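You operate a simulated robot arm through the tools that you are given. There is no shell and no other tool.

Carry out the task below with a simulated robot arm. There is one attempt and no reset: what you move stays moved.

TASK
Start job 75 on the small printer.
Fine: old card into the small white holder, new card in, blue plate from the grey block on to the bed, dial to PRINT, then the green key once; watch till it prints; other cards stay.

It is judged by the outcome, as a careful person would: the job done as asked, and still so three seconds after it is handed in. It fails if anything else is knocked over, pushed out of place, dropped, spilled or broken.

THE ROBOT
A 6-joint arm with a two-finger gripper, fixed in place. Base frame: the origin is at the foot of the arm, x ahead of it, y to its left, z up. Units: m, rad, N and s.
Its first joint turns from -2.897 to 2.897 rad. Payload 3.43 kg.
Tool frame: the origin (TCP) lies between the finger pads and is the grasp point; the fingertips stand 0.02 m ahead of it; z points along the fingers, y is the line along which they close. The gripper opens to 0.19 m. The gripper's body begins 0.248 m behind the TCP.
Orientation is that of the tool frame in the base frame, as a unit quaternion [w, x, y, z]. With the fingers straight down and closing along the base's y, the tool's x points along the base's -x, its y along +y and its z along -z.

THE INTERFACE
- The arm moves only by the tool nudge_tool. Its argument "increments" is a list of rows, each an object (a shift or turn left out is 0, a gripper value left out holds the last) with "xyz": the shift along the tool's x, y, z in m, a list of three; "rot": the turn, a rotation vector about the tool's x, y, z in rad, a list of three; "fingers": the finger opening in m, from 0 to 0.19. In form: [{"xyz": [dx, dy, dz], "rot": [ax, ay, az], "fingers": fingers}, ...]. A call has 1 to 20 rows; each row shifts and turns the commanded pose from where the row before left it, along the tool's axes as they then stand. Each row takes 0.2 s and may step no farther than 0.05 m and 0.15 rad from the row before; otherwise, or with a gripper value out of range, the whole call is refused. Where a pose cannot be reached the arm comes as near as it can. A force on the tool above 90 N (or 10 N above the force at the start of the call, whichever is more), or a blocked arm, ends the call early, and 0.2 s more pass. The fingers move at their own pace (about 0.153 m/s each) and stop on an object; they squeeze with about 40 N. The grip force told is the motor's: it shows also when the fingers shut on nothing. Time passes only in rows, and 0.2 s behind the last, so rows that do not move let the fingers close. The reply holds the time, the measured pose of the TCP, the force on the tool along the base axes, the opening and the grip force, in the units named above and with some noise, with the torque about the TCP (base axes, N m) and any sound that the robot's microphone picked up.
- Cameras (640 x 400 px; columns grow to the right, rows downward): "scene" is fixed at [0.0518, -0.6499, 1.6808]; the picture's right is [0.17, -0.99, 0.00], its down [-0.71, -0.12, -0.70] and it looks along [0.69, 0.12, -0.72] (base axes); focal length 309 px, centre (320, 200). "wrist" rides on the gripper at [0.07, -0.008, -0.288] in the tool frame; the picture's right is [0.12, 0.99, 0.00], its down [-0.96, 0.12, -0.25] and it looks along [-0.25, 0.03, 0.97] (tool axes); focal length 261 px, centre (320, 200). There is no depth. A picture from a camera that has moved, and an enlarged one, comes with that camera's place and axes in the base frame and with its lens.
- grab_frame(camera): a new picture of that camera. The clock stands still meanwhile.
- slide_trunk(by): slides the trunk up (or, below 0, down) by that many m; the arm rides with it, the base frame stays. It gives what a move gives, with no picture.
- zoom(camera, box): a new picture of the part [left, top, right, bottom] of that camera's present view, enlarged. The clock stands still meanwhile.
- finish_job(): hands the job in; it is judged then, once.

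Nothing tells you positions but the pictures and the camera data. Unless the task says otherwise, let go and move clear before handing in.

The tools are called after ">>>" by a JSON object that holds its "name" and its "arguments". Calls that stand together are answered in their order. nudge_tool: Moves the arm, as the interface text tells. Its arguments: {"type":"object","properties":{"increments":{"type":"array","items":{"type":"object","properties":{"xyz":{"type":"array","items":{"type":"number"}},"rot":{"type":"array","items":{"type":"number"}},"fingers":{"type":"number"}}}}},"required":["increments"]} The other tools are called the same way: slide_trunk (by) slides the trunk up or down; grab_frame (camera) takes a picture; zoom (camera, box) takes an enlarged picture of a part of a camera's view; finish_job () hands the job in.

At the start:

```text
t: 0.0
ee_pos: [0.4626, -0.5733, 1.2809]
orientation: [-0.001, 0.0, 1.0, -0.001]
wrist_force: [0.0, -0.7, 0.4]
wrist_torque: [-0.02, 0.0, -0.03]
width: 0.1898
gripper_force: 0.1
trunk travel left (down, up): [-0.375, 0.065]
```

scene: 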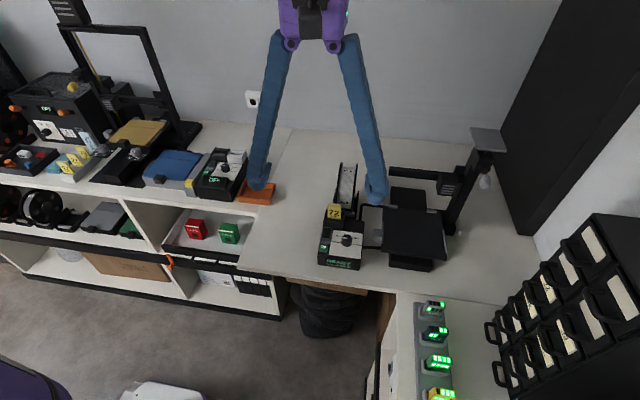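
wrist: 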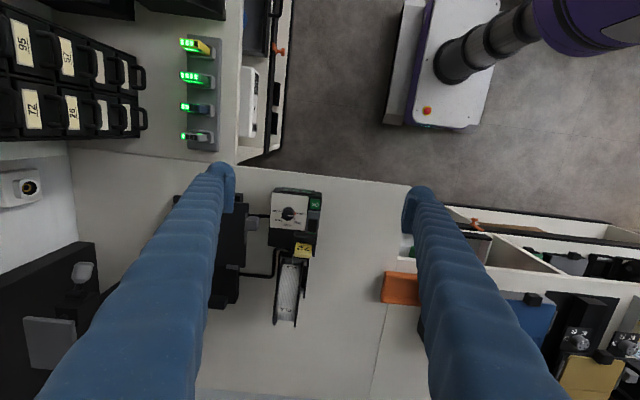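

I see a desk with a small printer, a dial, some card holders and a drawer cabinet. I'll take enlarged pictures to read everything before I move.

>>> {"name": "zoom", "arguments": {"camera": "scene", "box": [280, 140, 480, 280]}}

>>> {"name": "zoom", "arguments": {"camera": "scene", "box": [0, 60, 220, 200]}}

>>> {"name": "zoom", "arguments": {"camera": "scene", "box": [120, 120, 300, 260]}}

>>> {"name": "zoom", "arguments": {"camera": "scene", "box": [400, 200, 640, 400]}}

>>> {"name": "zoom", "arguments": {"camera": "wrist", "box": [170, 160, 370, 340]}}

>>> {"name": "zoom", "arguments": {"camera": "wrist", "box": [0, 0, 240, 160]}}

```text
2.86 times, centred on (380, 210) of scene
camera zoom: at [0.0518, -0.6499, 1.6808], right [0.17, -0.99, 0.0], down [-0.71, -0.12, -0.7], along [0.69, 0.12, -0.72], focal length 884 px, centre (149, 171)
```

zoom: 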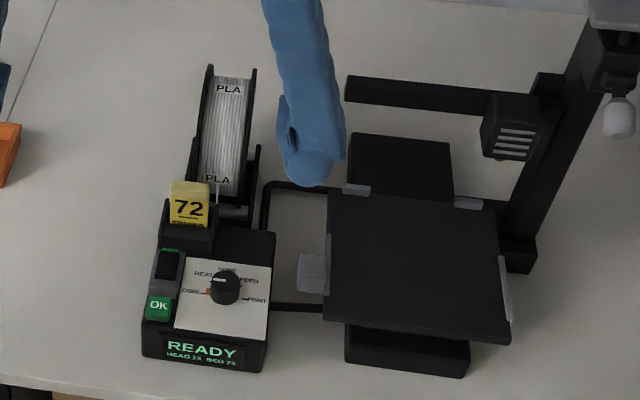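

```text
2.86 times, centred on (110, 130) of scene
camera zoom: at [0.0518, -0.6499, 1.6808], right [0.17, -0.99, 0.0], down [-0.71, -0.12, -0.7], along [0.69, 0.12, -0.72], focal length 884 px, centre (920, 400)
```

zoom: 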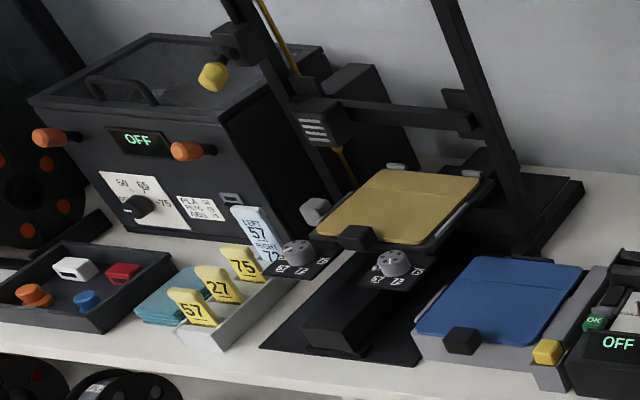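

```text
2.86 times, centred on (210, 190) of scene
camera zoom: at [0.0518, -0.6499, 1.6808], right [0.17, -0.99, 0.0], down [-0.71, -0.12, -0.7], along [0.69, 0.12, -0.72], focal length 884 px, centre (634, 229)
```

zoom: 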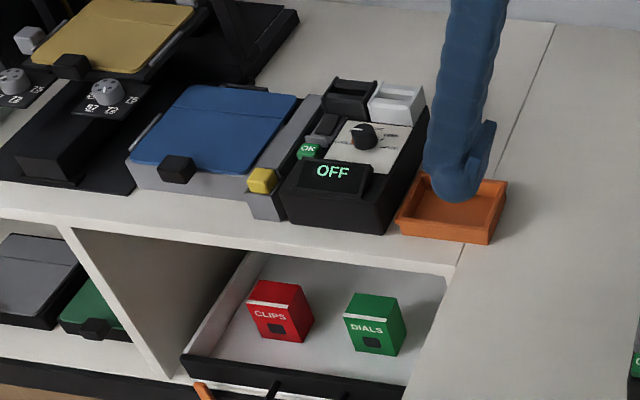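

```text
2.00 times, centred on (520, 300) of scene
camera zoom: at [0.0518, -0.6499, 1.6808], right [0.17, -0.99, 0.0], down [-0.71, -0.12, -0.7], along [0.69, 0.12, -0.72], focal length 619 px, centre (-80, 0)
```

zoom: 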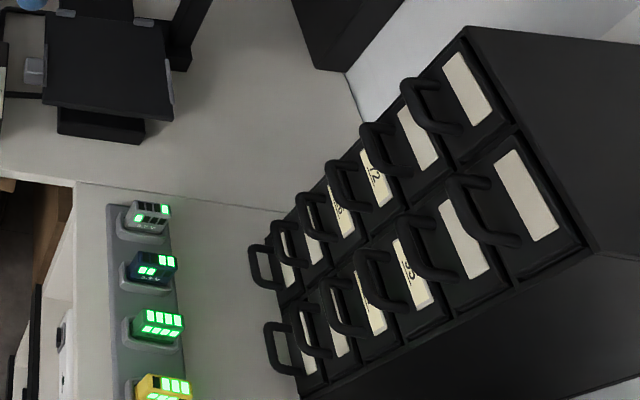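

```text
2.22 times, centred on (270, 250) of wrist
camera zoom: at [0.3925, -0.582, 1.5687], right [-0.12, 0.99, 0.0], down [0.96, 0.12, 0.25], along [0.25, 0.03, -0.97], focal length 579 px, centre (431, 89)
```

zoom: 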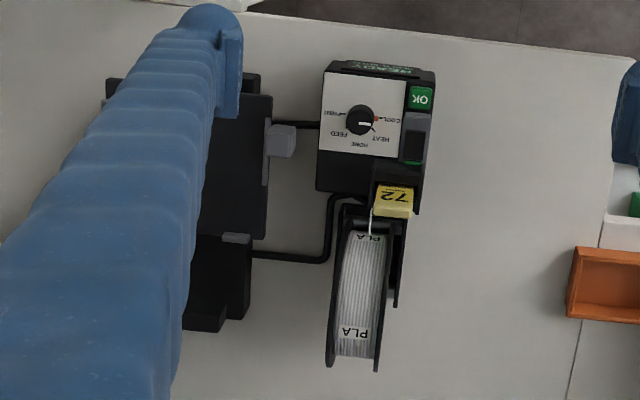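

```text
2.50 times, centred on (120, 80) of wrist
camera zoom: at [0.3925, -0.582, 1.5687], right [-0.12, 0.99, 0.0], down [0.96, 0.12, 0.25], along [0.25, 0.03, -0.97], focal length 652 px, centre (820, 500)
```

zoom: 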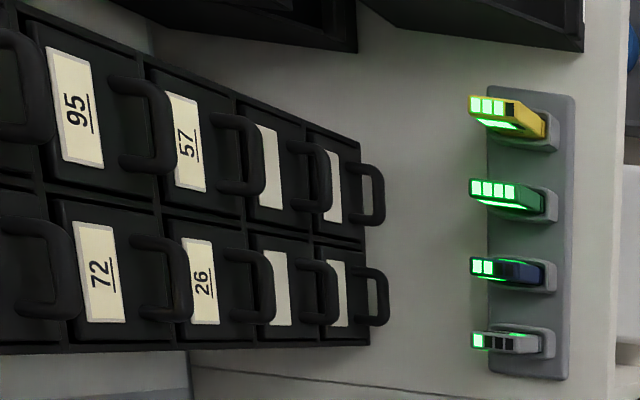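

The small printer is on the right, at about x 0.56, y −0.57. It shows READY and holds card 72. The blue plate on its grey block, the cards 57, 27 and 75, and a second box marked OFF are to the left. I'll move the wrist camera up over the left side to see them better.

>>> {"name": "nudge_tool", "arguments": {"increments": [{"xyz": [0, 0.05, 0]}, {"xyz": [0, 0.05, 0]}, {"xyz": [0, 0.05, 0]}, {"xyz": [0, 0.05, 0]}, {"xyz": [0, 0.05, 0]}, {"xyz": [0, 0.05, 0]}, {"xyz": [0, 0.05, 0]}, {"xyz": [0, 0.05, 0]}, {"xyz": [0, 0.05, 0]}, {"xyz": [0, 0.05, 0]}, {"xyz": [-0.03, 0.05, 0]}, {"xyz": [-0.03, 0.04, 0]}]}}

>>> {"name": "grab_frame", "arguments": {"camera": "wrist"}}

>>> {"name": "grab_frame", "arguments": {"camera": "scene"}}

```text
refused: row 11 steps farther than a row can; nothing moved
```

```text
taken
camera wrist: at [0.3925, -0.582, 1.5687], right [-0.12, 0.99, 0.0], down [0.96, 0.12, 0.25], along [0.25, 0.03, -0.97], focal length 261 px, centre (320, 200)
```

wrist: 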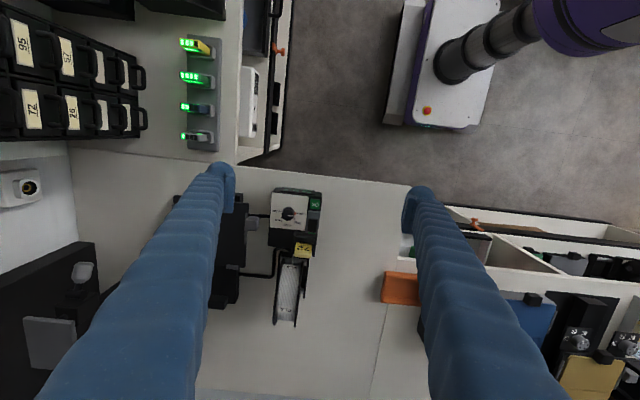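

```text
taken
```

scene: 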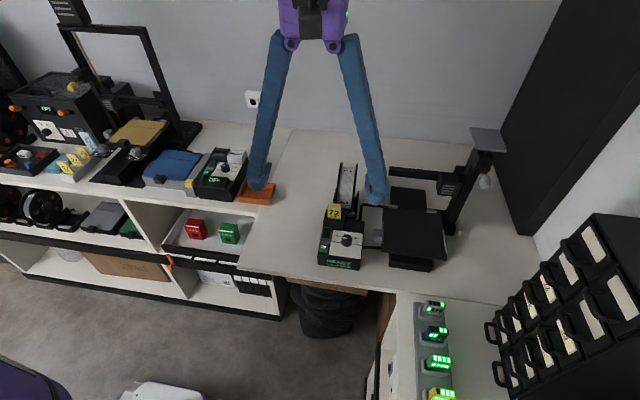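

The move was refused because a step was too long, so I'll repeat it with shorter steps and look from above the left side.

>>> {"name": "nudge_tool", "arguments": {"increments": [{"xyz": [0, 0.05, 0]}, {"xyz": [0, 0.05, 0]}, {"xyz": [0, 0.05, 0]}, {"xyz": [0, 0.05, 0]}, {"xyz": [0, 0.05, 0]}, {"xyz": [0, 0.05, 0]}, {"xyz": [0, 0.05, 0]}, {"xyz": [0, 0.05, 0]}, {"xyz": [0, 0.05, 0]}, {"xyz": [0, 0.05, 0]}, {"xyz": [-0.03, 0.03, 0]}, {"xyz": [-0.03, 0.03, 0]}]}}

>>> {"name": "grab_frame", "arguments": {"camera": "wrist"}}

>>> {"name": "grab_frame", "arguments": {"camera": "scene"}}

```text
t: 2.6
ee_pos: [0.5239, -0.0106, 1.2801]
orientation: [0.0, 0.0, 1.0, 0.001]
wrist_force: [-0.2, -0.5, 0.3]
wrist_torque: [-0.01, 0.03, 0.01]
width: 0.1898
gripper_force: 0.1
trunk travel left (down, up): [-0.375, 0.065]
```

```text
taken
camera wrist: at [0.4532, -0.0187, 1.5682], right [-0.12, 0.99, 0.0], down [0.96, 0.12, 0.25], along [0.25, 0.03, -0.97], focal length 261 px, centre (320, 200)
```

wrist: 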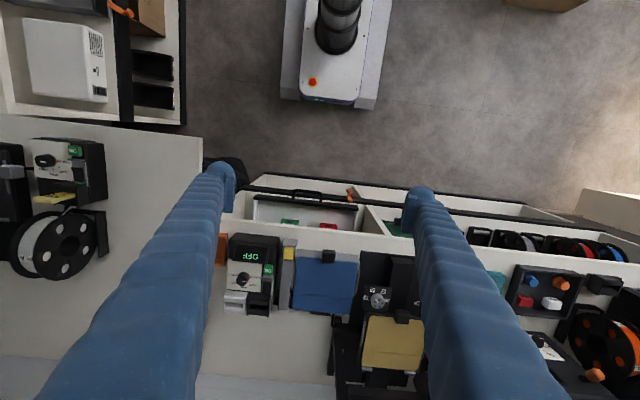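

```text
taken
```

scene: 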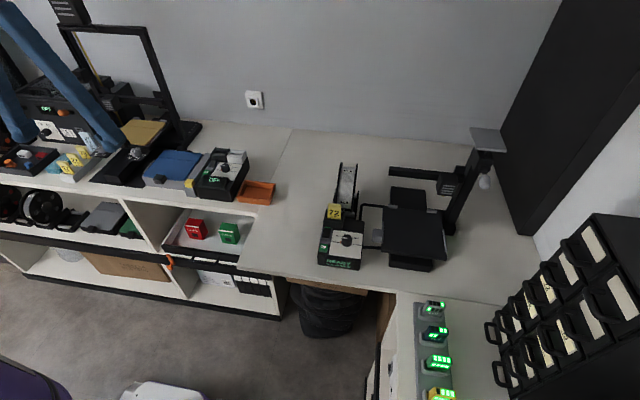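

>>> {"name": "zoom", "arguments": {"camera": "wrist", "box": [200, 210, 420, 350]}}

>>> {"name": "zoom", "arguments": {"camera": "wrist", "box": [400, 220, 640, 380]}}

>>> {"name": "zoom", "arguments": {"camera": "scene", "box": [140, 130, 290, 230]}}

>>> {"name": "zoom", "arguments": {"camera": "scene", "box": [310, 150, 470, 280]}}

>>> {"name": "zoom", "arguments": {"camera": "wrist", "box": [0, 120, 160, 290]}}

```text
2.86 times, centred on (310, 280) of wrist
camera zoom: at [0.4532, -0.0187, 1.5682], right [-0.12, 0.99, 0.0], down [0.96, 0.12, 0.25], along [0.25, 0.03, -0.97], focal length 745 px, centre (349, -29)
```

zoom: 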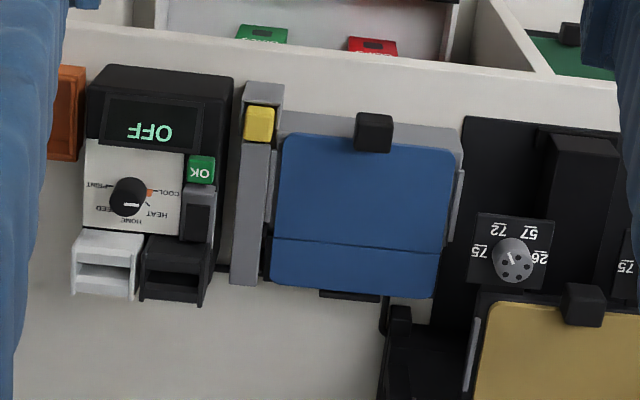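

```text
2.50 times, centred on (520, 300) of wrist
camera zoom: at [0.4532, -0.0187, 1.5682], right [-0.12, 0.99, 0.0], down [0.96, 0.12, 0.25], along [0.25, 0.03, -0.97], focal length 652 px, centre (-180, -50)
```

zoom: 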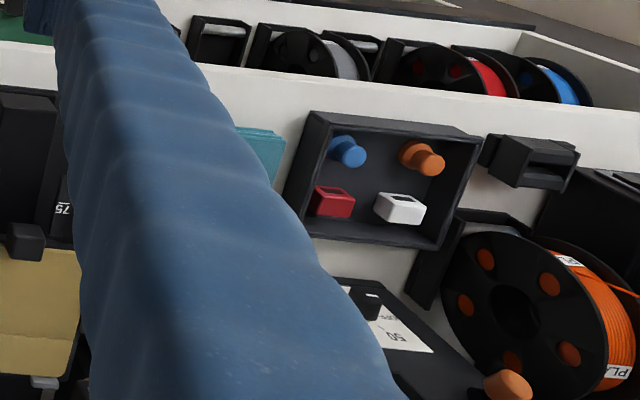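

```text
4.00 times, centred on (215, 180) of scene
camera zoom: at [0.0518, -0.6499, 1.6808], right [0.17, -0.99, 0.0], down [-0.71, -0.12, -0.7], along [0.69, 0.12, -0.72], focal length 1238 px, centre (740, 280)
```

zoom: 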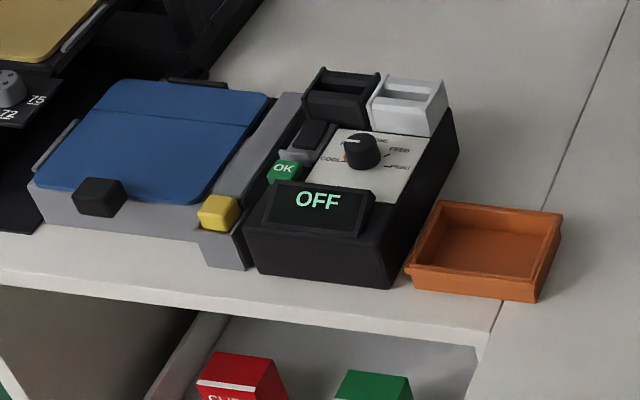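

```text
3.08 times, centred on (390, 215) of scene
camera zoom: at [0.0518, -0.6499, 1.6808], right [0.17, -0.99, 0.0], down [-0.71, -0.12, -0.7], along [0.69, 0.12, -0.72], focal length 952 px, centre (105, 154)
```

zoom: 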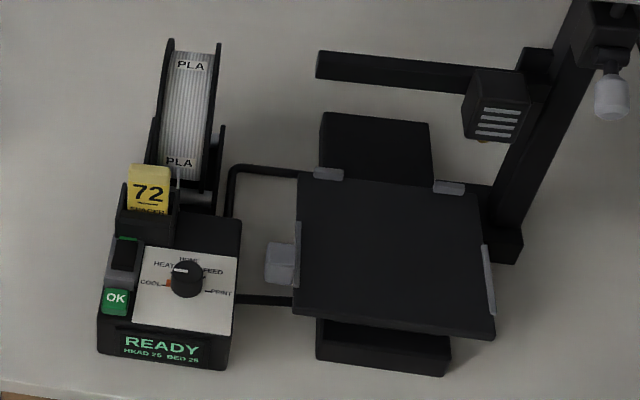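

```text
2.35 times, centred on (80, 205) of wrist
camera zoom: at [0.4532, -0.0187, 1.5682], right [-0.12, 0.99, 0.0], down [0.96, 0.12, 0.25], along [0.25, 0.03, -0.97], focal length 613 px, centre (885, 188)
```

zoom: 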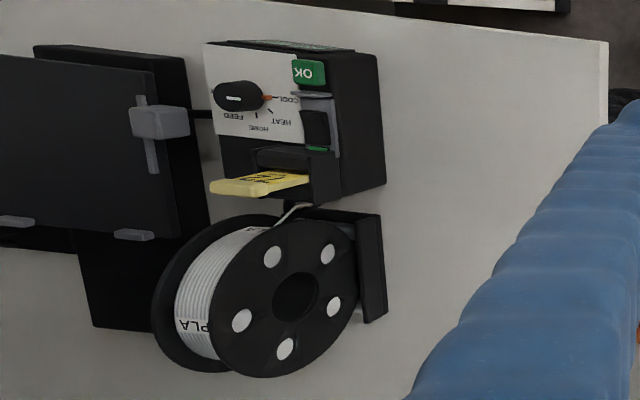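

On the left, the OFF box has a black slot and a white holder at its back, and the blue plate sits on the grey block beside it. I'll move further left to look closely at the cards.

>>> {"name": "nudge_tool", "arguments": {"increments": [{"xyz": [0, 0.05, 0]}, {"xyz": [0, 0.05, 0]}, {"xyz": [0, 0.05, 0]}, {"xyz": [0, 0.05, 0]}, {"xyz": [0, 0.05, 0]}, {"xyz": [0, 0.05, 0]}, {"xyz": [0, 0.05, 0]}]}}

>>> {"name": "grab_frame", "arguments": {"camera": "wrist"}}

>>> {"name": "zoom", "arguments": {"camera": "wrist", "box": [220, 200, 420, 340]}}

>>> {"name": "zoom", "arguments": {"camera": "scene", "box": [0, 120, 120, 200]}}

```text
t: 4.2
ee_pos: [0.5236, 0.3393, 1.2805]
orientation: [-0.001, 0.0, 1.0, -0.001]
wrist_force: [-0.3, -0.2, 0.2]
wrist_torque: [-0.08, -0.02, -0.01]
width: 0.1901
gripper_force: 0.1
trunk travel left (down, up): [-0.375, 0.065]
```

```text
taken
camera wrist: at [0.4522, 0.33, 1.5685], right [-0.12, 0.99, 0.0], down [0.96, 0.11, 0.25], along [0.24, 0.03, -0.97], focal length 261 px, centre (320, 200)
```

wrist: 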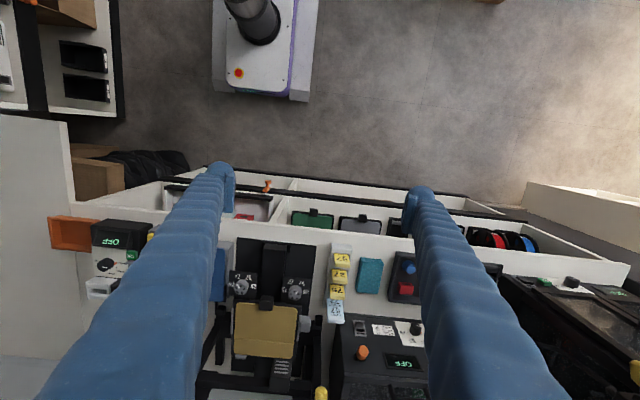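

```text
2.86 times, centred on (320, 270) of wrist
camera zoom: at [0.4522, 0.33, 1.5685], right [-0.12, 0.99, 0.0], down [0.96, 0.11, 0.25], along [0.24, 0.03, -0.97], focal length 745 px, centre (320, 0)
```

zoom: 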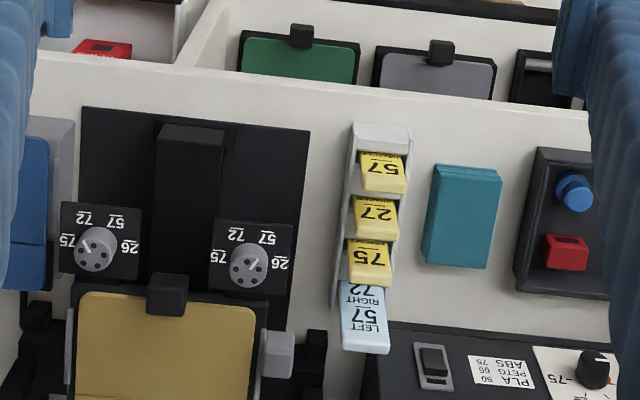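

```text
5.00 times, centred on (60, 160) of scene
camera zoom: at [0.0518, -0.6499, 1.6808], right [0.17, -0.99, 0.0], down [-0.71, -0.12, -0.7], along [0.69, 0.12, -0.72], focal length 1547 px, centre (1620, 400)
```

zoom: 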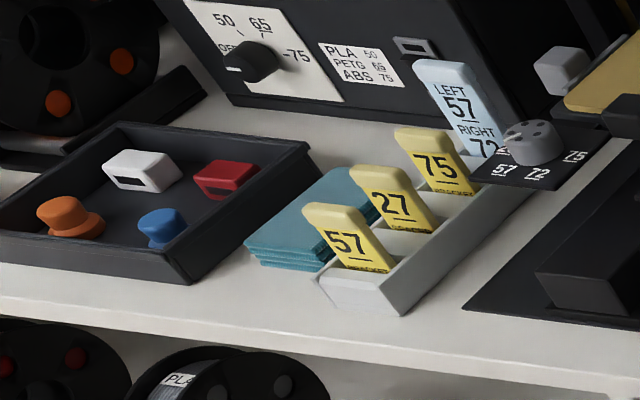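

The rack holds yellow cards 57, 27 and 75, with 75 the rearmost of the three, and a pale LEFT/RIGHT card behind it. I'll go closer to measure them.

>>> {"name": "nudge_tool", "arguments": {"increments": [{"xyz": [-0.05, 0.0, 0]}, {"xyz": [-0.05, 0, 0]}, {"xyz": [0, 0.0, 0.05]}, {"xyz": [0, 0.0, 0.05]}, {"xyz": [0, 0.04, 0.0]}]}}

>>> {"name": "grab_frame", "arguments": {"camera": "wrist"}}

>>> {"name": "zoom", "arguments": {"camera": "wrist", "box": [230, 170, 410, 300]}}

```text
t: 5.4
ee_pos: [0.6242, 0.377, 1.1805]
orientation: [0.0, 0.0, 1.0, 0.0]
wrist_force: [0.4, -0.1, 0.3]
wrist_torque: [-0.03, -0.08, 0.01]
width: 0.19
gripper_force: 0.0
trunk travel left (down, up): [-0.375, 0.065]
```

```text
taken
camera wrist: at [0.5531, 0.368, 1.4687], right [-0.12, 0.99, 0.0], down [0.96, 0.12, 0.25], along [0.25, 0.03, -0.97], focal length 261 px, centre (320, 200)
```

wrist: 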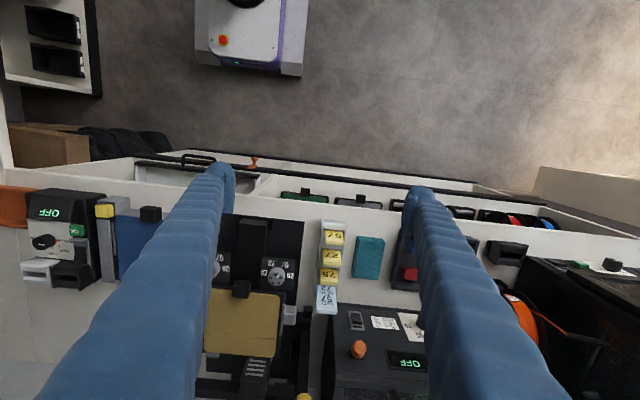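

```text
3.08 times, centred on (320, 235) of wrist
camera zoom: at [0.5531, 0.368, 1.4687], right [-0.12, 0.99, 0.0], down [0.96, 0.12, 0.25], along [0.25, 0.03, -0.97], focal length 802 px, centre (320, 92)
```

zoom: 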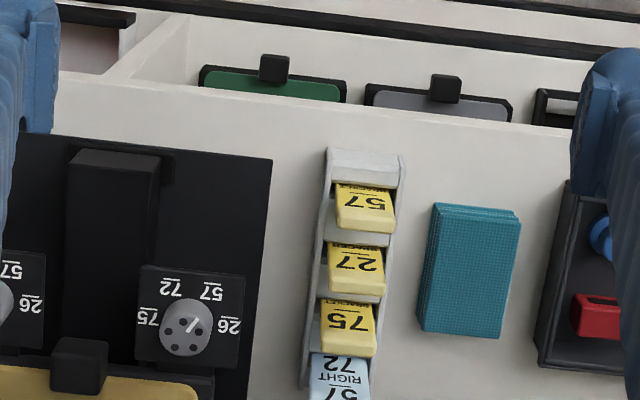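

Now I'll move closer over the cards, keeping well above the tops.

>>> {"name": "nudge_tool", "arguments": {"increments": [{"xyz": [-0.05, 0.02, 0]}, {"xyz": [-0.05, 0.02, 0]}, {"xyz": [-0.03, 0.01, 0.04]}]}}

>>> {"name": "grab_frame", "arguments": {"camera": "wrist"}}

>>> {"name": "zoom", "arguments": {"camera": "wrist", "box": [230, 130, 430, 270]}}

>>> {"name": "grab_frame", "arguments": {"camera": "scene"}}

```text
refused: row 1 steps farther than a row can; nothing moved
```

```text
taken
camera wrist: at [0.5531, 0.368, 1.4687], right [-0.12, 0.99, 0.0], down [0.96, 0.12, 0.25], along [0.25, 0.03, -0.97], focal length 261 px, centre (320, 200)
```

wrist: 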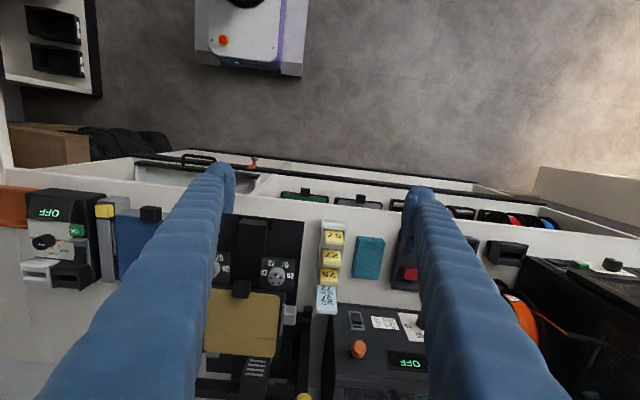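

```text
2.86 times, centred on (330, 200) of wrist
camera zoom: at [0.5531, 0.368, 1.4687], right [-0.12, 0.99, 0.0], down [0.96, 0.12, 0.25], along [0.25, 0.03, -0.97], focal length 745 px, centre (291, 200)
```

zoom: 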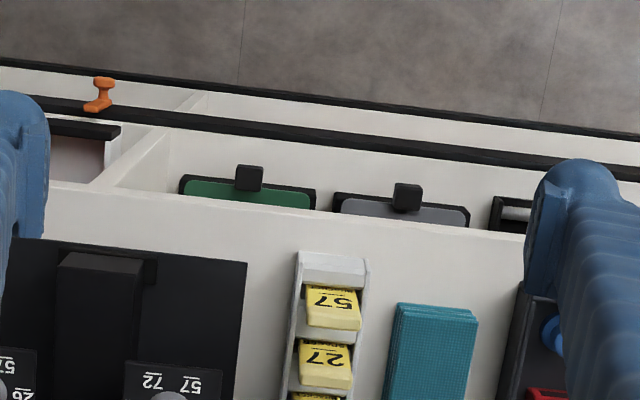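

```text
taken
```

scene: 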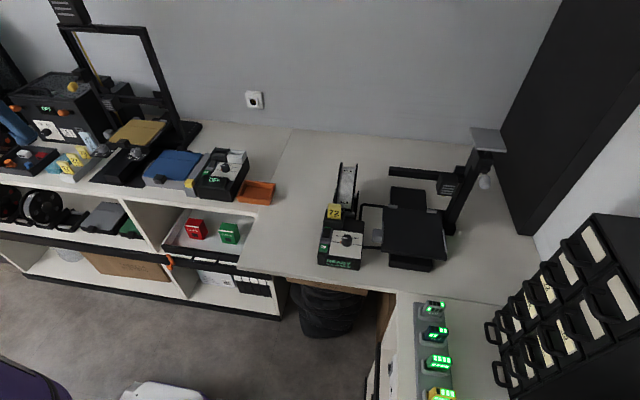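

Those steps were over the combined limit, so I'll use smaller ones.

>>> {"name": "nudge_tool", "arguments": {"increments": [{"xyz": [-0.045, 0.015, 0]}, {"xyz": [-0.045, 0.015, 0]}, {"xyz": [-0.03, 0.01, 0.03]}, {"xyz": [0, 0, 0.02]}]}}

>>> {"name": "grab_frame", "arguments": {"camera": "wrist"}}

>>> {"name": "zoom", "arguments": {"camera": "wrist", "box": [230, 130, 430, 270]}}

>>> {"name": "grab_frame", "arguments": {"camera": "scene"}}

```text
t: 6.4
ee_pos: [0.7434, 0.4156, 1.1302]
orientation: [0.0, -0.001, 1.0, 0.0]
wrist_force: [-0.4, -0.9, 0.0]
wrist_torque: [-0.08, -0.03, -0.02]
width: 0.1902
gripper_force: 0.0
trunk travel left (down, up): [-0.375, 0.065]
```

```text
taken
camera wrist: at [0.6724, 0.4068, 1.4182], right [-0.12, 0.99, 0.0], down [0.96, 0.12, 0.25], along [0.25, 0.03, -0.97], focal length 261 px, centre (320, 200)
```

wrist: 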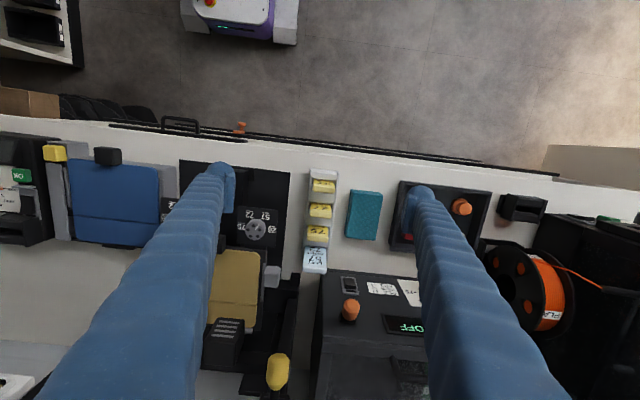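

```text
2.86 times, centred on (330, 200) of wrist
camera zoom: at [0.6724, 0.4068, 1.4182], right [-0.12, 0.99, 0.0], down [0.96, 0.12, 0.25], along [0.25, 0.03, -0.97], focal length 745 px, centre (291, 200)
```

zoom: 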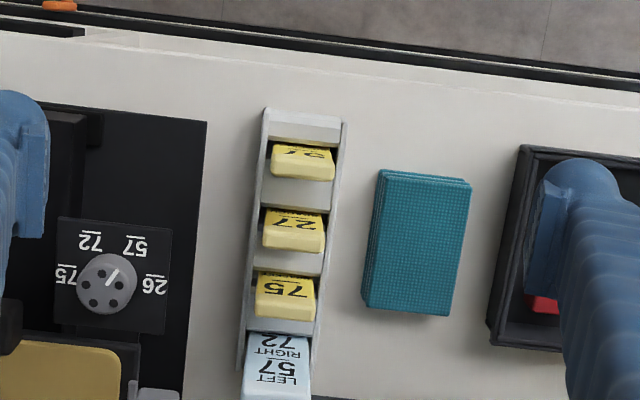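

```text
taken
```

scene: 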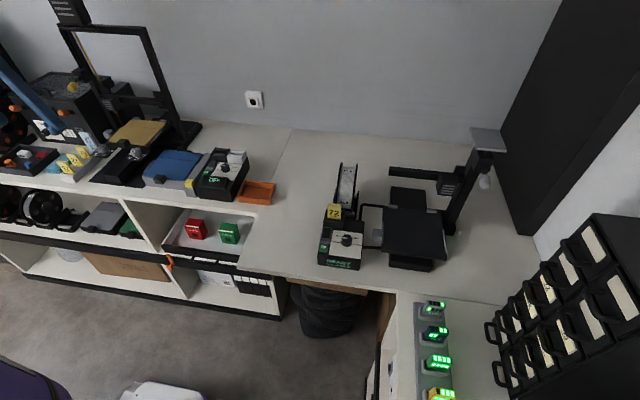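

The 75 card's number face is at about [0.853, 0.425, 0.948], and the rack lines up with the base axes. I'll tilt the tool to get an oblique view of how the cards stand.

>>> {"name": "nudge_tool", "arguments": {"increments": [{"xyz": [0.03, 0, 0], "rot": [0, -0.13, 0]}, {"xyz": [0.03, 0, 0], "rot": [0, -0.13, 0]}, {"rot": [0, -0.13, 0]}, {"rot": [0, -0.13, 0]}, {"rot": [0, -0.13, 0]}, {"rot": [0, -0.13, 0]}]}}

>>> {"name": "grab_frame", "arguments": {"camera": "wrist"}}

>>> {"name": "zoom", "arguments": {"camera": "wrist", "box": [230, 130, 430, 270]}}

```text
t: 7.8
ee_pos: [0.6791, 0.401, 1.1219]
orientation: [0.372, 0.014, 0.928, -0.015]
wrist_force: [2.5, 5.2, 1.0]
wrist_torque: [-0.82, 0.46, -0.8]
width: 0.19
gripper_force: 0.1
trunk travel left (down, up): [-0.375, 0.065]
```

```text
taken
camera wrist: at [0.4279, 0.4044, 1.2816], right [-0.05, 0.99, -0.1], down [0.53, 0.11, 0.84], along [0.85, -0.01, -0.53], focal length 261 px, centre (320, 200)
```

wrist: 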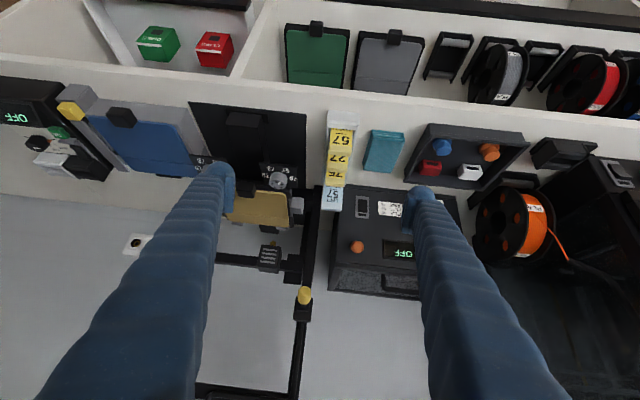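

```text
2.86 times, centred on (330, 200) of wrist
camera zoom: at [0.4279, 0.4044, 1.2816], right [-0.05, 0.99, -0.1], down [0.53, 0.11, 0.84], along [0.85, -0.01, -0.53], focal length 745 px, centre (291, 200)
```

zoom: 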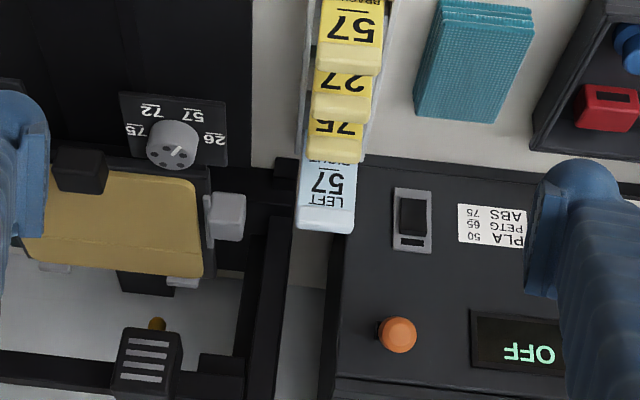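

The reply shows a small force and a slight pose lag. I'll wait a moment and check that nothing is touching.

>>> {"name": "nudge_tool", "arguments": {"increments": [{"xyz": [0, 0, 0]}, {"xyz": [0, 0, 0]}]}}

>>> {"name": "grab_frame", "arguments": {"camera": "scene"}}

```text
t: 8.4
ee_pos: [0.6838, 0.4164, 1.1275]
orientation: [0.38, -0.001, 0.925, 0.001]
wrist_force: [-0.5, -0.3, 0.4]
wrist_torque: [-0.02, -0.01, -0.06]
width: 0.1902
gripper_force: 0.1
trunk travel left (down, up): [-0.375, 0.065]
```

```text
taken
```

scene: 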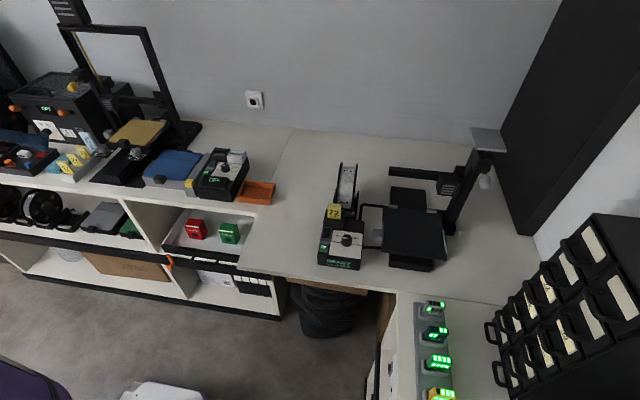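

It was only lag and nothing is in contact. I'll take the settled view.

>>> {"name": "zoom", "arguments": {"camera": "wrist", "box": [270, 90, 400, 220]}}

>>> {"name": "zoom", "arguments": {"camera": "wrist", "box": [0, 60, 240, 220]}}

```text
3.08 times, centred on (335, 155) of wrist
camera zoom: at [0.4308, 0.408, 1.2825], right [-0.08, 0.99, -0.08], down [0.51, 0.12, 0.85], along [0.86, 0.03, -0.52], focal length 802 px, centre (274, 338)
```

zoom: 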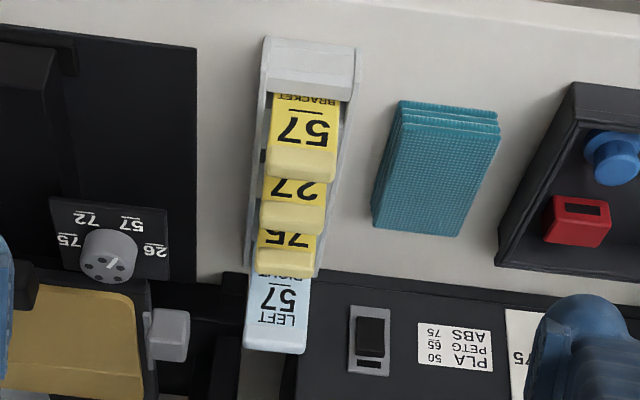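

```text
2.50 times, centred on (120, 140) of wrist
camera zoom: at [0.4308, 0.408, 1.2825], right [-0.08, 0.99, -0.08], down [0.51, 0.12, 0.85], along [0.86, 0.03, -0.52], focal length 652 px, centre (820, 350)
```

zoom: 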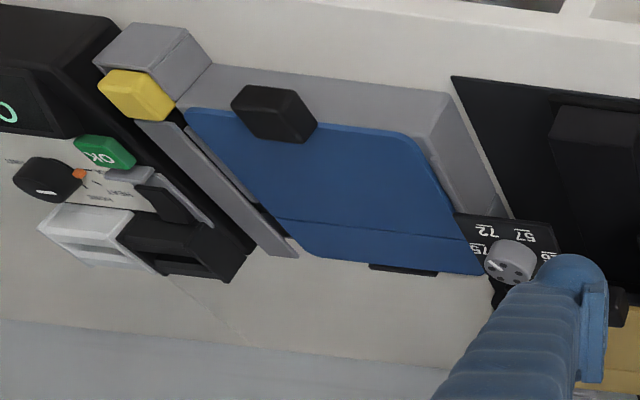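

Next I'll slide right with the tool still tilted, to inspect the grey block, the plate and the white holder.

>>> {"name": "nudge_tool", "arguments": {"increments": [{"xyz": [0, -0.05, 0]}, {"xyz": [0, -0.05, 0]}, {"xyz": [0, -0.05, 0]}, {"xyz": [0, -0.05, 0]}, {"xyz": [0, -0.05, 0]}, {"xyz": [0, -0.05, 0]}, {"xyz": [0, -0.05, 0]}, {"xyz": [0, -0.05, 0]}, {"xyz": [0, 0, 0]}, {"xyz": [0, 0, 0]}]}}

>>> {"name": "grab_frame", "arguments": {"camera": "wrist"}}

>>> {"name": "zoom", "arguments": {"camera": "wrist", "box": [220, 80, 420, 220]}}

```text
t: 10.6
ee_pos: [0.7167, 0.0604, 1.1895]
orientation: [0.373, -0.005, 0.928, -0.017]
wrist_force: [-0.4, 0.5, -0.1]
wrist_torque: [-0.18, 0.03, -0.18]
width: 0.1899
gripper_force: 0.1
out of reach, approached as far as the arm can: row 4, 5, 6, 7, 8
trunk travel left (down, up): [-0.375, 0.065]
```

```text
taken
camera wrist: at [0.466, 0.0595, 1.3478], right [-0.08, 0.99, -0.12], down [0.52, 0.14, 0.84], along [0.85, 0.01, -0.53], focal length 261 px, centre (320, 200)
```

wrist: 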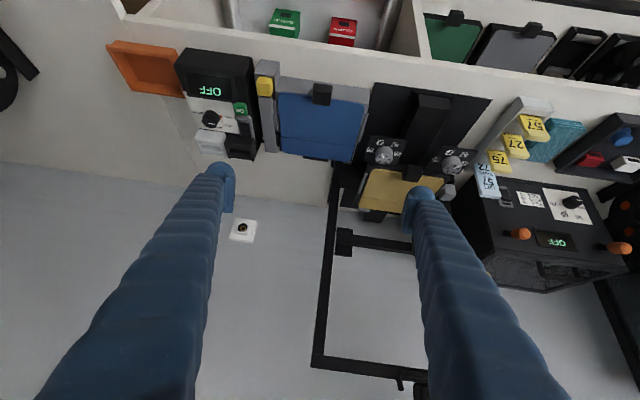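

```text
2.86 times, centred on (320, 150) of wrist
camera zoom: at [0.466, 0.0595, 1.3478], right [-0.08, 0.99, -0.12], down [0.52, 0.14, 0.84], along [0.85, 0.01, -0.53], focal length 745 px, centre (320, 343)
```

zoom: 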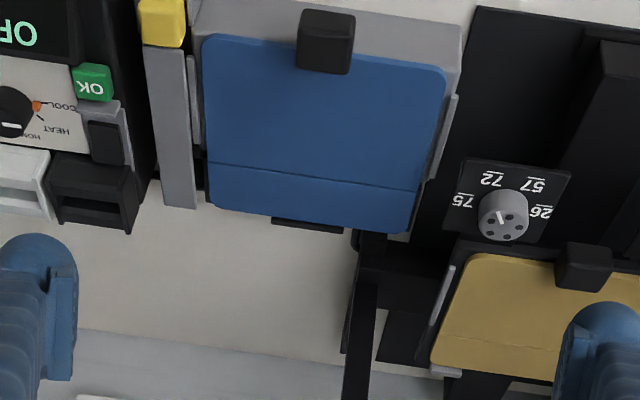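

The tilted pose was partly out of reach here. I'll straighten the tool and then go to the small printer for a close look.

>>> {"name": "nudge_tool", "arguments": {"increments": [{"rot": [0, 0.13, 0]}, {"rot": [0, 0.13, 0]}, {"rot": [0, 0.13, 0]}, {"rot": [0, 0.13, 0]}, {"rot": [0, 0.13, 0]}, {"rot": [0, 0.13, 0]}, {"xyz": [0, 0, 0]}, {"xyz": [0, 0, 0]}]}}

>>> {"name": "grab_frame", "arguments": {"camera": "wrist"}}

>>> {"name": "zoom", "arguments": {"camera": "wrist", "box": [230, 120, 410, 240]}}

```text
t: 12.4
ee_pos: [0.7393, -0.0141, 1.2]
orientation: [0.223, 0.026, 0.971, -0.083]
wrist_force: [0.3, 0.5, -0.8]
wrist_torque: [-0.03, 0.01, -0.02]
width: 0.19
gripper_force: 0.0
out of reach, approached as far as the arm can: row 2, 3, 4, 5, 6
trunk travel left (down, up): [-0.375, 0.065]
```

```text
taken
camera wrist: at [0.5512, 0.028, 1.4249], right [-0.02, 0.98, -0.2], down [0.77, 0.14, 0.62], along [0.64, -0.14, -0.76], focal length 261 px, centre (320, 200)
```

wrist: 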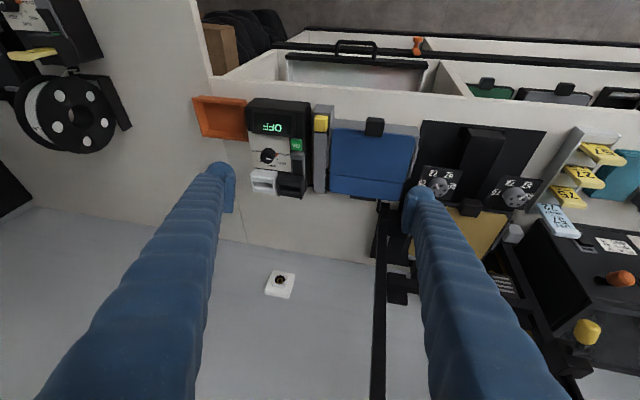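

```text
3.33 times, centred on (320, 180) of wrist
camera zoom: at [0.5512, 0.028, 1.4249], right [-0.02, 0.98, -0.2], down [0.77, 0.14, 0.62], along [0.64, -0.14, -0.76], focal length 869 px, centre (320, 267)
```

zoom: 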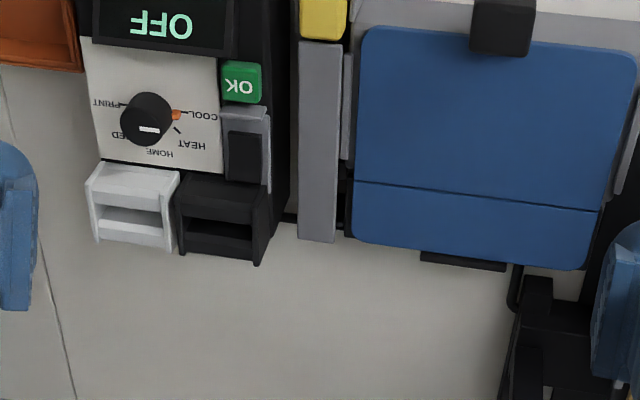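

The arm did not straighten fully. I'll send a still row to see whether it settles.

>>> {"name": "nudge_tool", "arguments": {"increments": [{"xyz": [0, 0, 0]}, {"xyz": [0, 0, 0]}]}}

```text
t: 13.0
ee_pos: [0.7381, -0.0143, 1.199]
orientation: [0.224, 0.026, 0.971, -0.083]
wrist_force: [0.0, 0.5, -0.3]
wrist_torque: [-0.01, -0.05, 0.01]
width: 0.19
gripper_force: 0.0
trunk travel left (down, up): [-0.375, 0.065]
```

The commanded pose appears to have been clamped to the reached one. I'll rotate back to straight down from the measured orientation in small steps.

>>> {"name": "nudge_tool", "arguments": {"increments": [{"rot": [-0.042, 0.1125, -0.013]}, {"rot": [-0.042, 0.1125, -0.013]}, {"rot": [-0.042, 0.1125, -0.013]}, {"rot": [-0.042, 0.1125, -0.013]}, {"xyz": [0, 0, 0]}]}}

>>> {"name": "grab_frame", "arguments": {"camera": "scene"}}

```text
t: 14.2
ee_pos: [0.7303, -0.0233, 1.1964]
orientation: [-0.01, 0.015, 1.0, -0.021]
wrist_force: [0.0, -0.4, 0.1]
wrist_torque: [0.01, -0.07, 0.04]
width: 0.1897
gripper_force: 0.0
out of reach, approached as far as the arm can: row 1
trunk travel left (down, up): [-0.375, 0.065]
```

```text
taken
```

scene: 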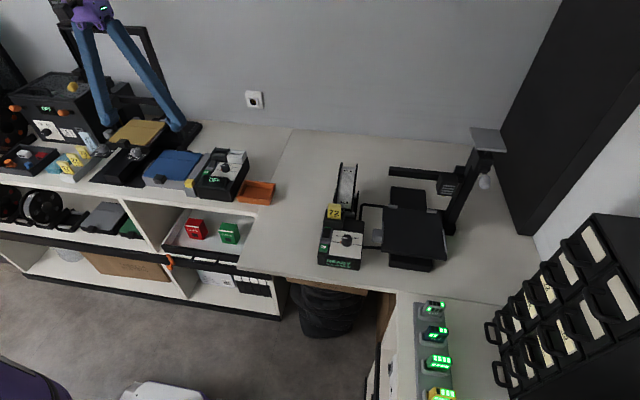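

The tool is nearly vertical again. I'll trim the last bit of rotation and take a closer picture of the block and holder from here.

>>> {"name": "nudge_tool", "arguments": {"increments": [{"rot": [-0.042, -0.02, -0.03]}, {"xyz": [0, 0, 0]}]}}

>>> {"name": "grab_frame", "arguments": {"camera": "wrist"}}

>>> {"name": "zoom", "arguments": {"camera": "wrist", "box": [230, 130, 410, 250]}}

```text
t: 14.8
ee_pos: [0.7335, -0.0249, 1.1924]
orientation: [-0.001, 0.001, 1.0, 0.0]
wrist_force: [0.7, -0.7, -0.1]
wrist_torque: [0.02, 0.06, 0.03]
width: 0.1901
gripper_force: 0.0
trunk travel left (down, up): [-0.375, 0.065]
```

```text
taken
camera wrist: at [0.6632, -0.0335, 1.4812], right [-0.12, 0.99, 0.0], down [0.96, 0.11, 0.25], along [0.24, 0.03, -0.97], focal length 261 px, centre (320, 200)
```

wrist: 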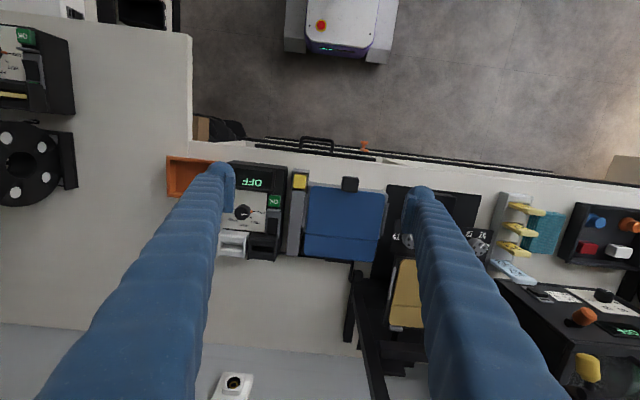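

```text
3.33 times, centred on (320, 190) of wrist
camera zoom: at [0.6632, -0.0335, 1.4812], right [-0.12, 0.99, 0.0], down [0.96, 0.11, 0.25], along [0.24, 0.03, -0.97], focal length 869 px, centre (320, 233)
```

zoom: 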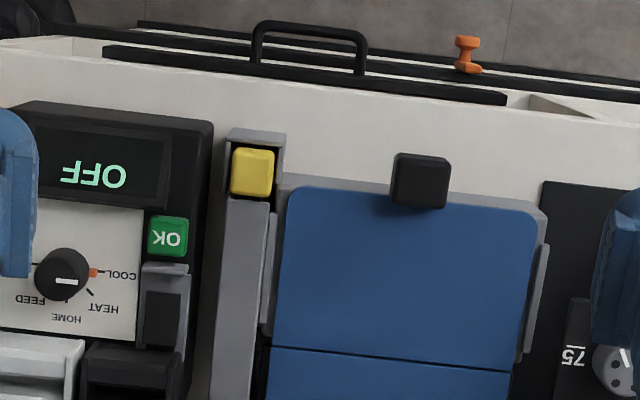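

This view also shows the card rack from the side. I'll enlarge the rack, the white holder, and the small printer at left.

>>> {"name": "zoom", "arguments": {"camera": "wrist", "box": [470, 180, 570, 290]}}

>>> {"name": "zoom", "arguments": {"camera": "wrist", "box": [200, 150, 320, 270]}}

>>> {"name": "zoom", "arguments": {"camera": "wrist", "box": [0, 0, 120, 220]}}

```text
3.64 times, centred on (520, 235) of wrist
camera zoom: at [0.6632, -0.0335, 1.4812], right [-0.12, 0.99, 0.0], down [0.96, 0.11, 0.25], along [0.24, 0.03, -0.97], focal length 948 px, centre (-407, 73)
```

zoom: 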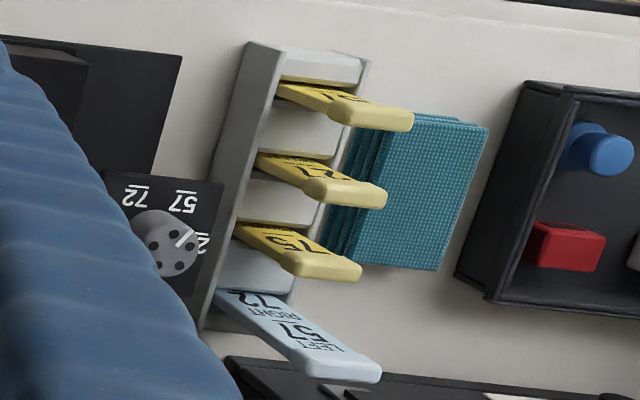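

```text
3.33 times, centred on (260, 210) of wrist
camera zoom: at [0.6632, -0.0335, 1.4812], right [-0.12, 0.99, 0.0], down [0.96, 0.11, 0.25], along [0.24, 0.03, -0.97], focal length 869 px, centre (520, 167)
```

zoom: 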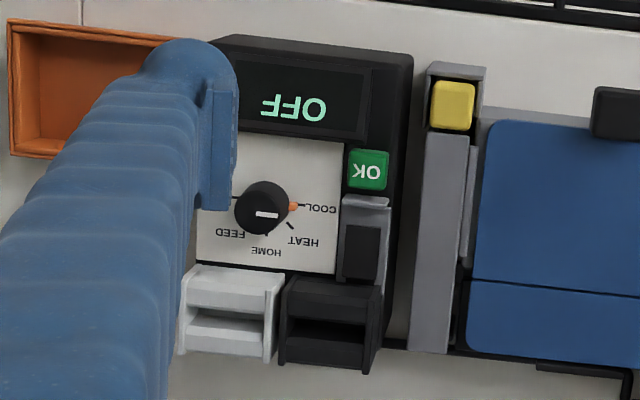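

```text
1.82 times, centred on (60, 110) of wrist
camera zoom: at [0.6632, -0.0335, 1.4812], right [-0.12, 0.99, 0.0], down [0.96, 0.11, 0.25], along [0.24, 0.03, -0.97], focal length 474 px, centre (793, 364)
```

zoom: 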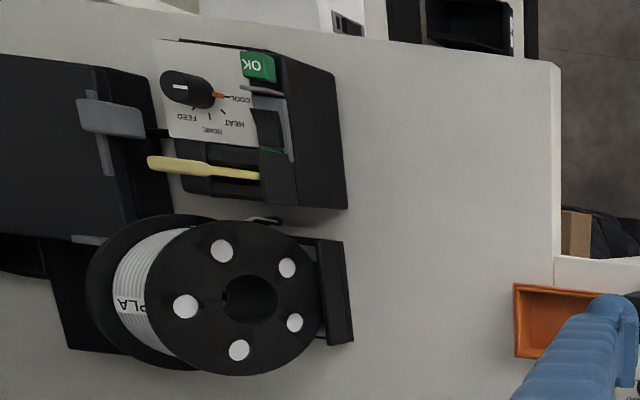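

I now have good views of the left side. Next I'll go to the small printer and look at it from close above.

>>> {"name": "nudge_tool", "arguments": {"increments": [{"xyz": [0.04, -0.03, 0]}, {"xyz": [0.04, -0.03, 0]}, {"xyz": [0.04, -0.03, 0]}, {"xyz": [0.04, -0.03, 0]}, {"xyz": [0.02, -0.045, 0]}, {"xyz": [0, -0.05, 0]}, {"xyz": [0, -0.05, 0]}, {"xyz": [0, -0.05, 0]}, {"xyz": [0, -0.05, 0]}, {"xyz": [0, -0.05, 0]}, {"xyz": [0, -0.05, 0]}, {"xyz": [0, -0.05, 0]}, {"xyz": [0, -0.05, 0]}, {"xyz": [0, 0, 0]}]}}

>>> {"name": "grab_frame", "arguments": {"camera": "wrist"}}

>>> {"name": "zoom", "arguments": {"camera": "wrist", "box": [220, 120, 420, 260]}}

```text
t: 17.8
ee_pos: [0.5497, -0.588, 1.1974]
orientation: [0.0, 0.001, 1.0, 0.001]
wrist_force: [0.0, -0.1, 0.2]
wrist_torque: [0.0, 0.0, -0.02]
width: 0.1902
gripper_force: 0.1
trunk travel left (down, up): [-0.375, 0.065]
```

```text
taken
camera wrist: at [0.48, -0.5958, 1.4852], right [-0.12, 0.99, 0.0], down [0.96, 0.11, 0.25], along [0.25, 0.03, -0.97], focal length 261 px, centre (320, 200)
```

wrist: 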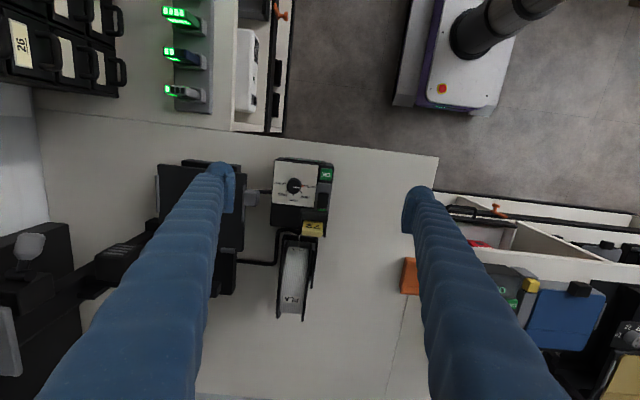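

```text
2.86 times, centred on (320, 190) of wrist
camera zoom: at [0.48, -0.5958, 1.4852], right [-0.12, 0.99, 0.0], down [0.96, 0.11, 0.25], along [0.25, 0.03, -0.97], focal length 745 px, centre (320, 229)
```

zoom: 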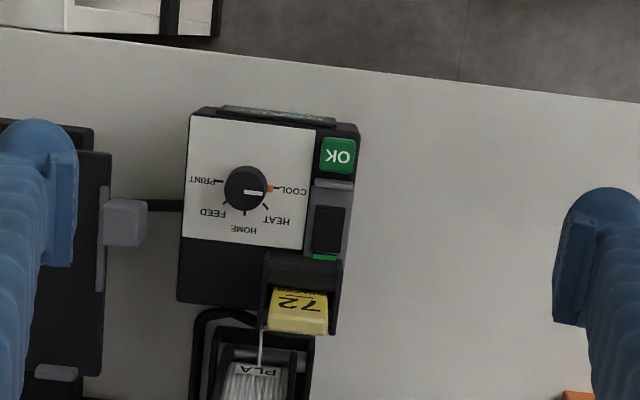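

The small printer's dial points to COOL (+y side). PRINT is opposite, on the −y side, reached by way of HEAT, HOME and FEED. The desk is at about z 0.88. I'll go lower for a closer look at the dial, key and card slot.

>>> {"name": "nudge_tool", "arguments": {"increments": [{"xyz": [0, 0, 0.045]}, {"xyz": [0, 0, 0.035]}, {"xyz": [0, 0, 0]}]}}

>>> {"name": "zoom", "arguments": {"camera": "wrist", "box": [235, 120, 395, 250]}}

>>> {"name": "grab_frame", "arguments": {"camera": "wrist"}}

```text
t: 18.6
ee_pos: [0.5521, -0.5864, 1.1183]
orientation: [-0.001, 0.001, 1.0, 0.0]
wrist_force: [0.5, 0.2, 0.3]
wrist_torque: [0.02, -0.03, -0.03]
width: 0.1898
gripper_force: 0.0
trunk travel left (down, up): [-0.375, 0.065]
```

```text
3.08 times, centred on (315, 185) of wrist
camera zoom: at [0.4821, -0.5958, 1.4052], right [-0.12, 0.99, 0.0], down [0.96, 0.11, 0.25], along [0.25, 0.03, -0.97], focal length 802 px, centre (335, 246)
```

zoom: 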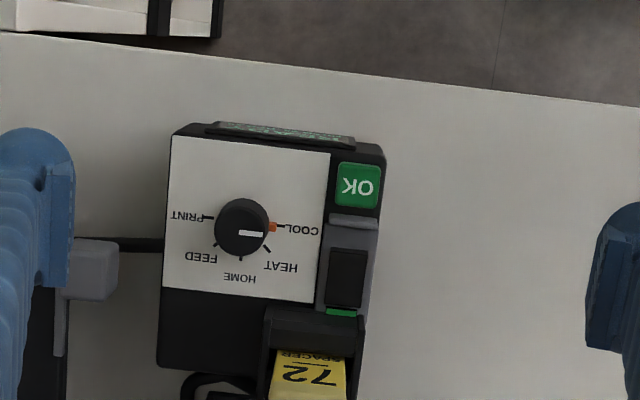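

```text
taken
camera wrist: at [0.4821, -0.5958, 1.4052], right [-0.12, 0.99, 0.0], down [0.96, 0.11, 0.25], along [0.25, 0.03, -0.97], focal length 261 px, centre (320, 200)
```

wrist: 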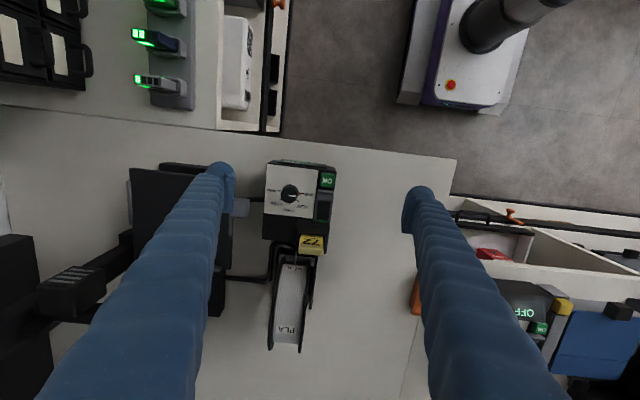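

Knob top is at about [0.586, −0.634, 0.979] and the OK key at about [0.559, −0.573, 0.965]. Next I'll look at the card slot and the bed.

>>> {"name": "nudge_tool", "arguments": {"increments": [{"xyz": [-0.05, 0, 0]}, {"xyz": [-0.05, 0, 0]}, {"xyz": [0, 0, 0]}]}}

>>> {"name": "zoom", "arguments": {"camera": "wrist", "box": [235, 120, 395, 250]}}

>>> {"name": "grab_frame", "arguments": {"camera": "wrist"}}

```text
t: 19.4
ee_pos: [0.6485, -0.5903, 1.1188]
orientation: [0.0, 0.001, 1.0, 0.001]
wrist_force: [0.5, 0.4, 0.4]
wrist_torque: [0.0, -0.05, -0.07]
width: 0.1902
gripper_force: 0.0
trunk travel left (down, up): [-0.375, 0.065]
```

```text
3.08 times, centred on (315, 185) of wrist
camera zoom: at [0.5785, -0.5992, 1.4066], right [-0.12, 0.99, 0.0], down [0.96, 0.11, 0.25], along [0.24, 0.03, -0.97], focal length 802 px, centre (335, 246)
```

zoom: 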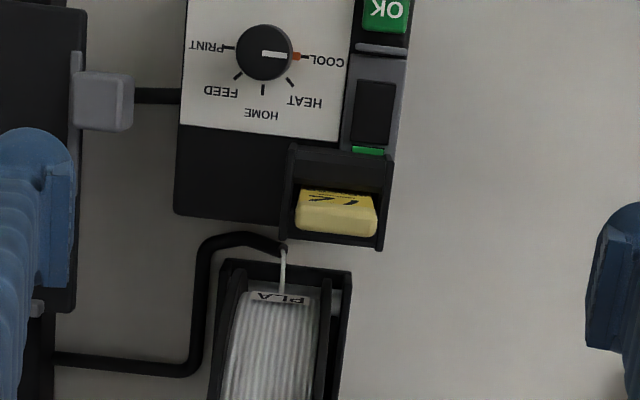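

```text
taken
camera wrist: at [0.5785, -0.5992, 1.4066], right [-0.12, 0.99, 0.0], down [0.96, 0.11, 0.25], along [0.24, 0.03, -0.97], focal length 261 px, centre (320, 200)
```

wrist: 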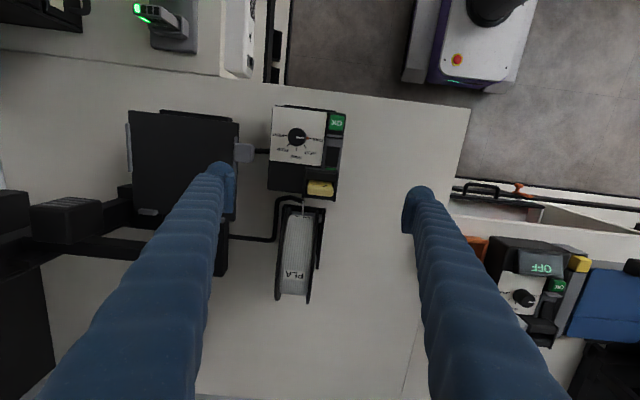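

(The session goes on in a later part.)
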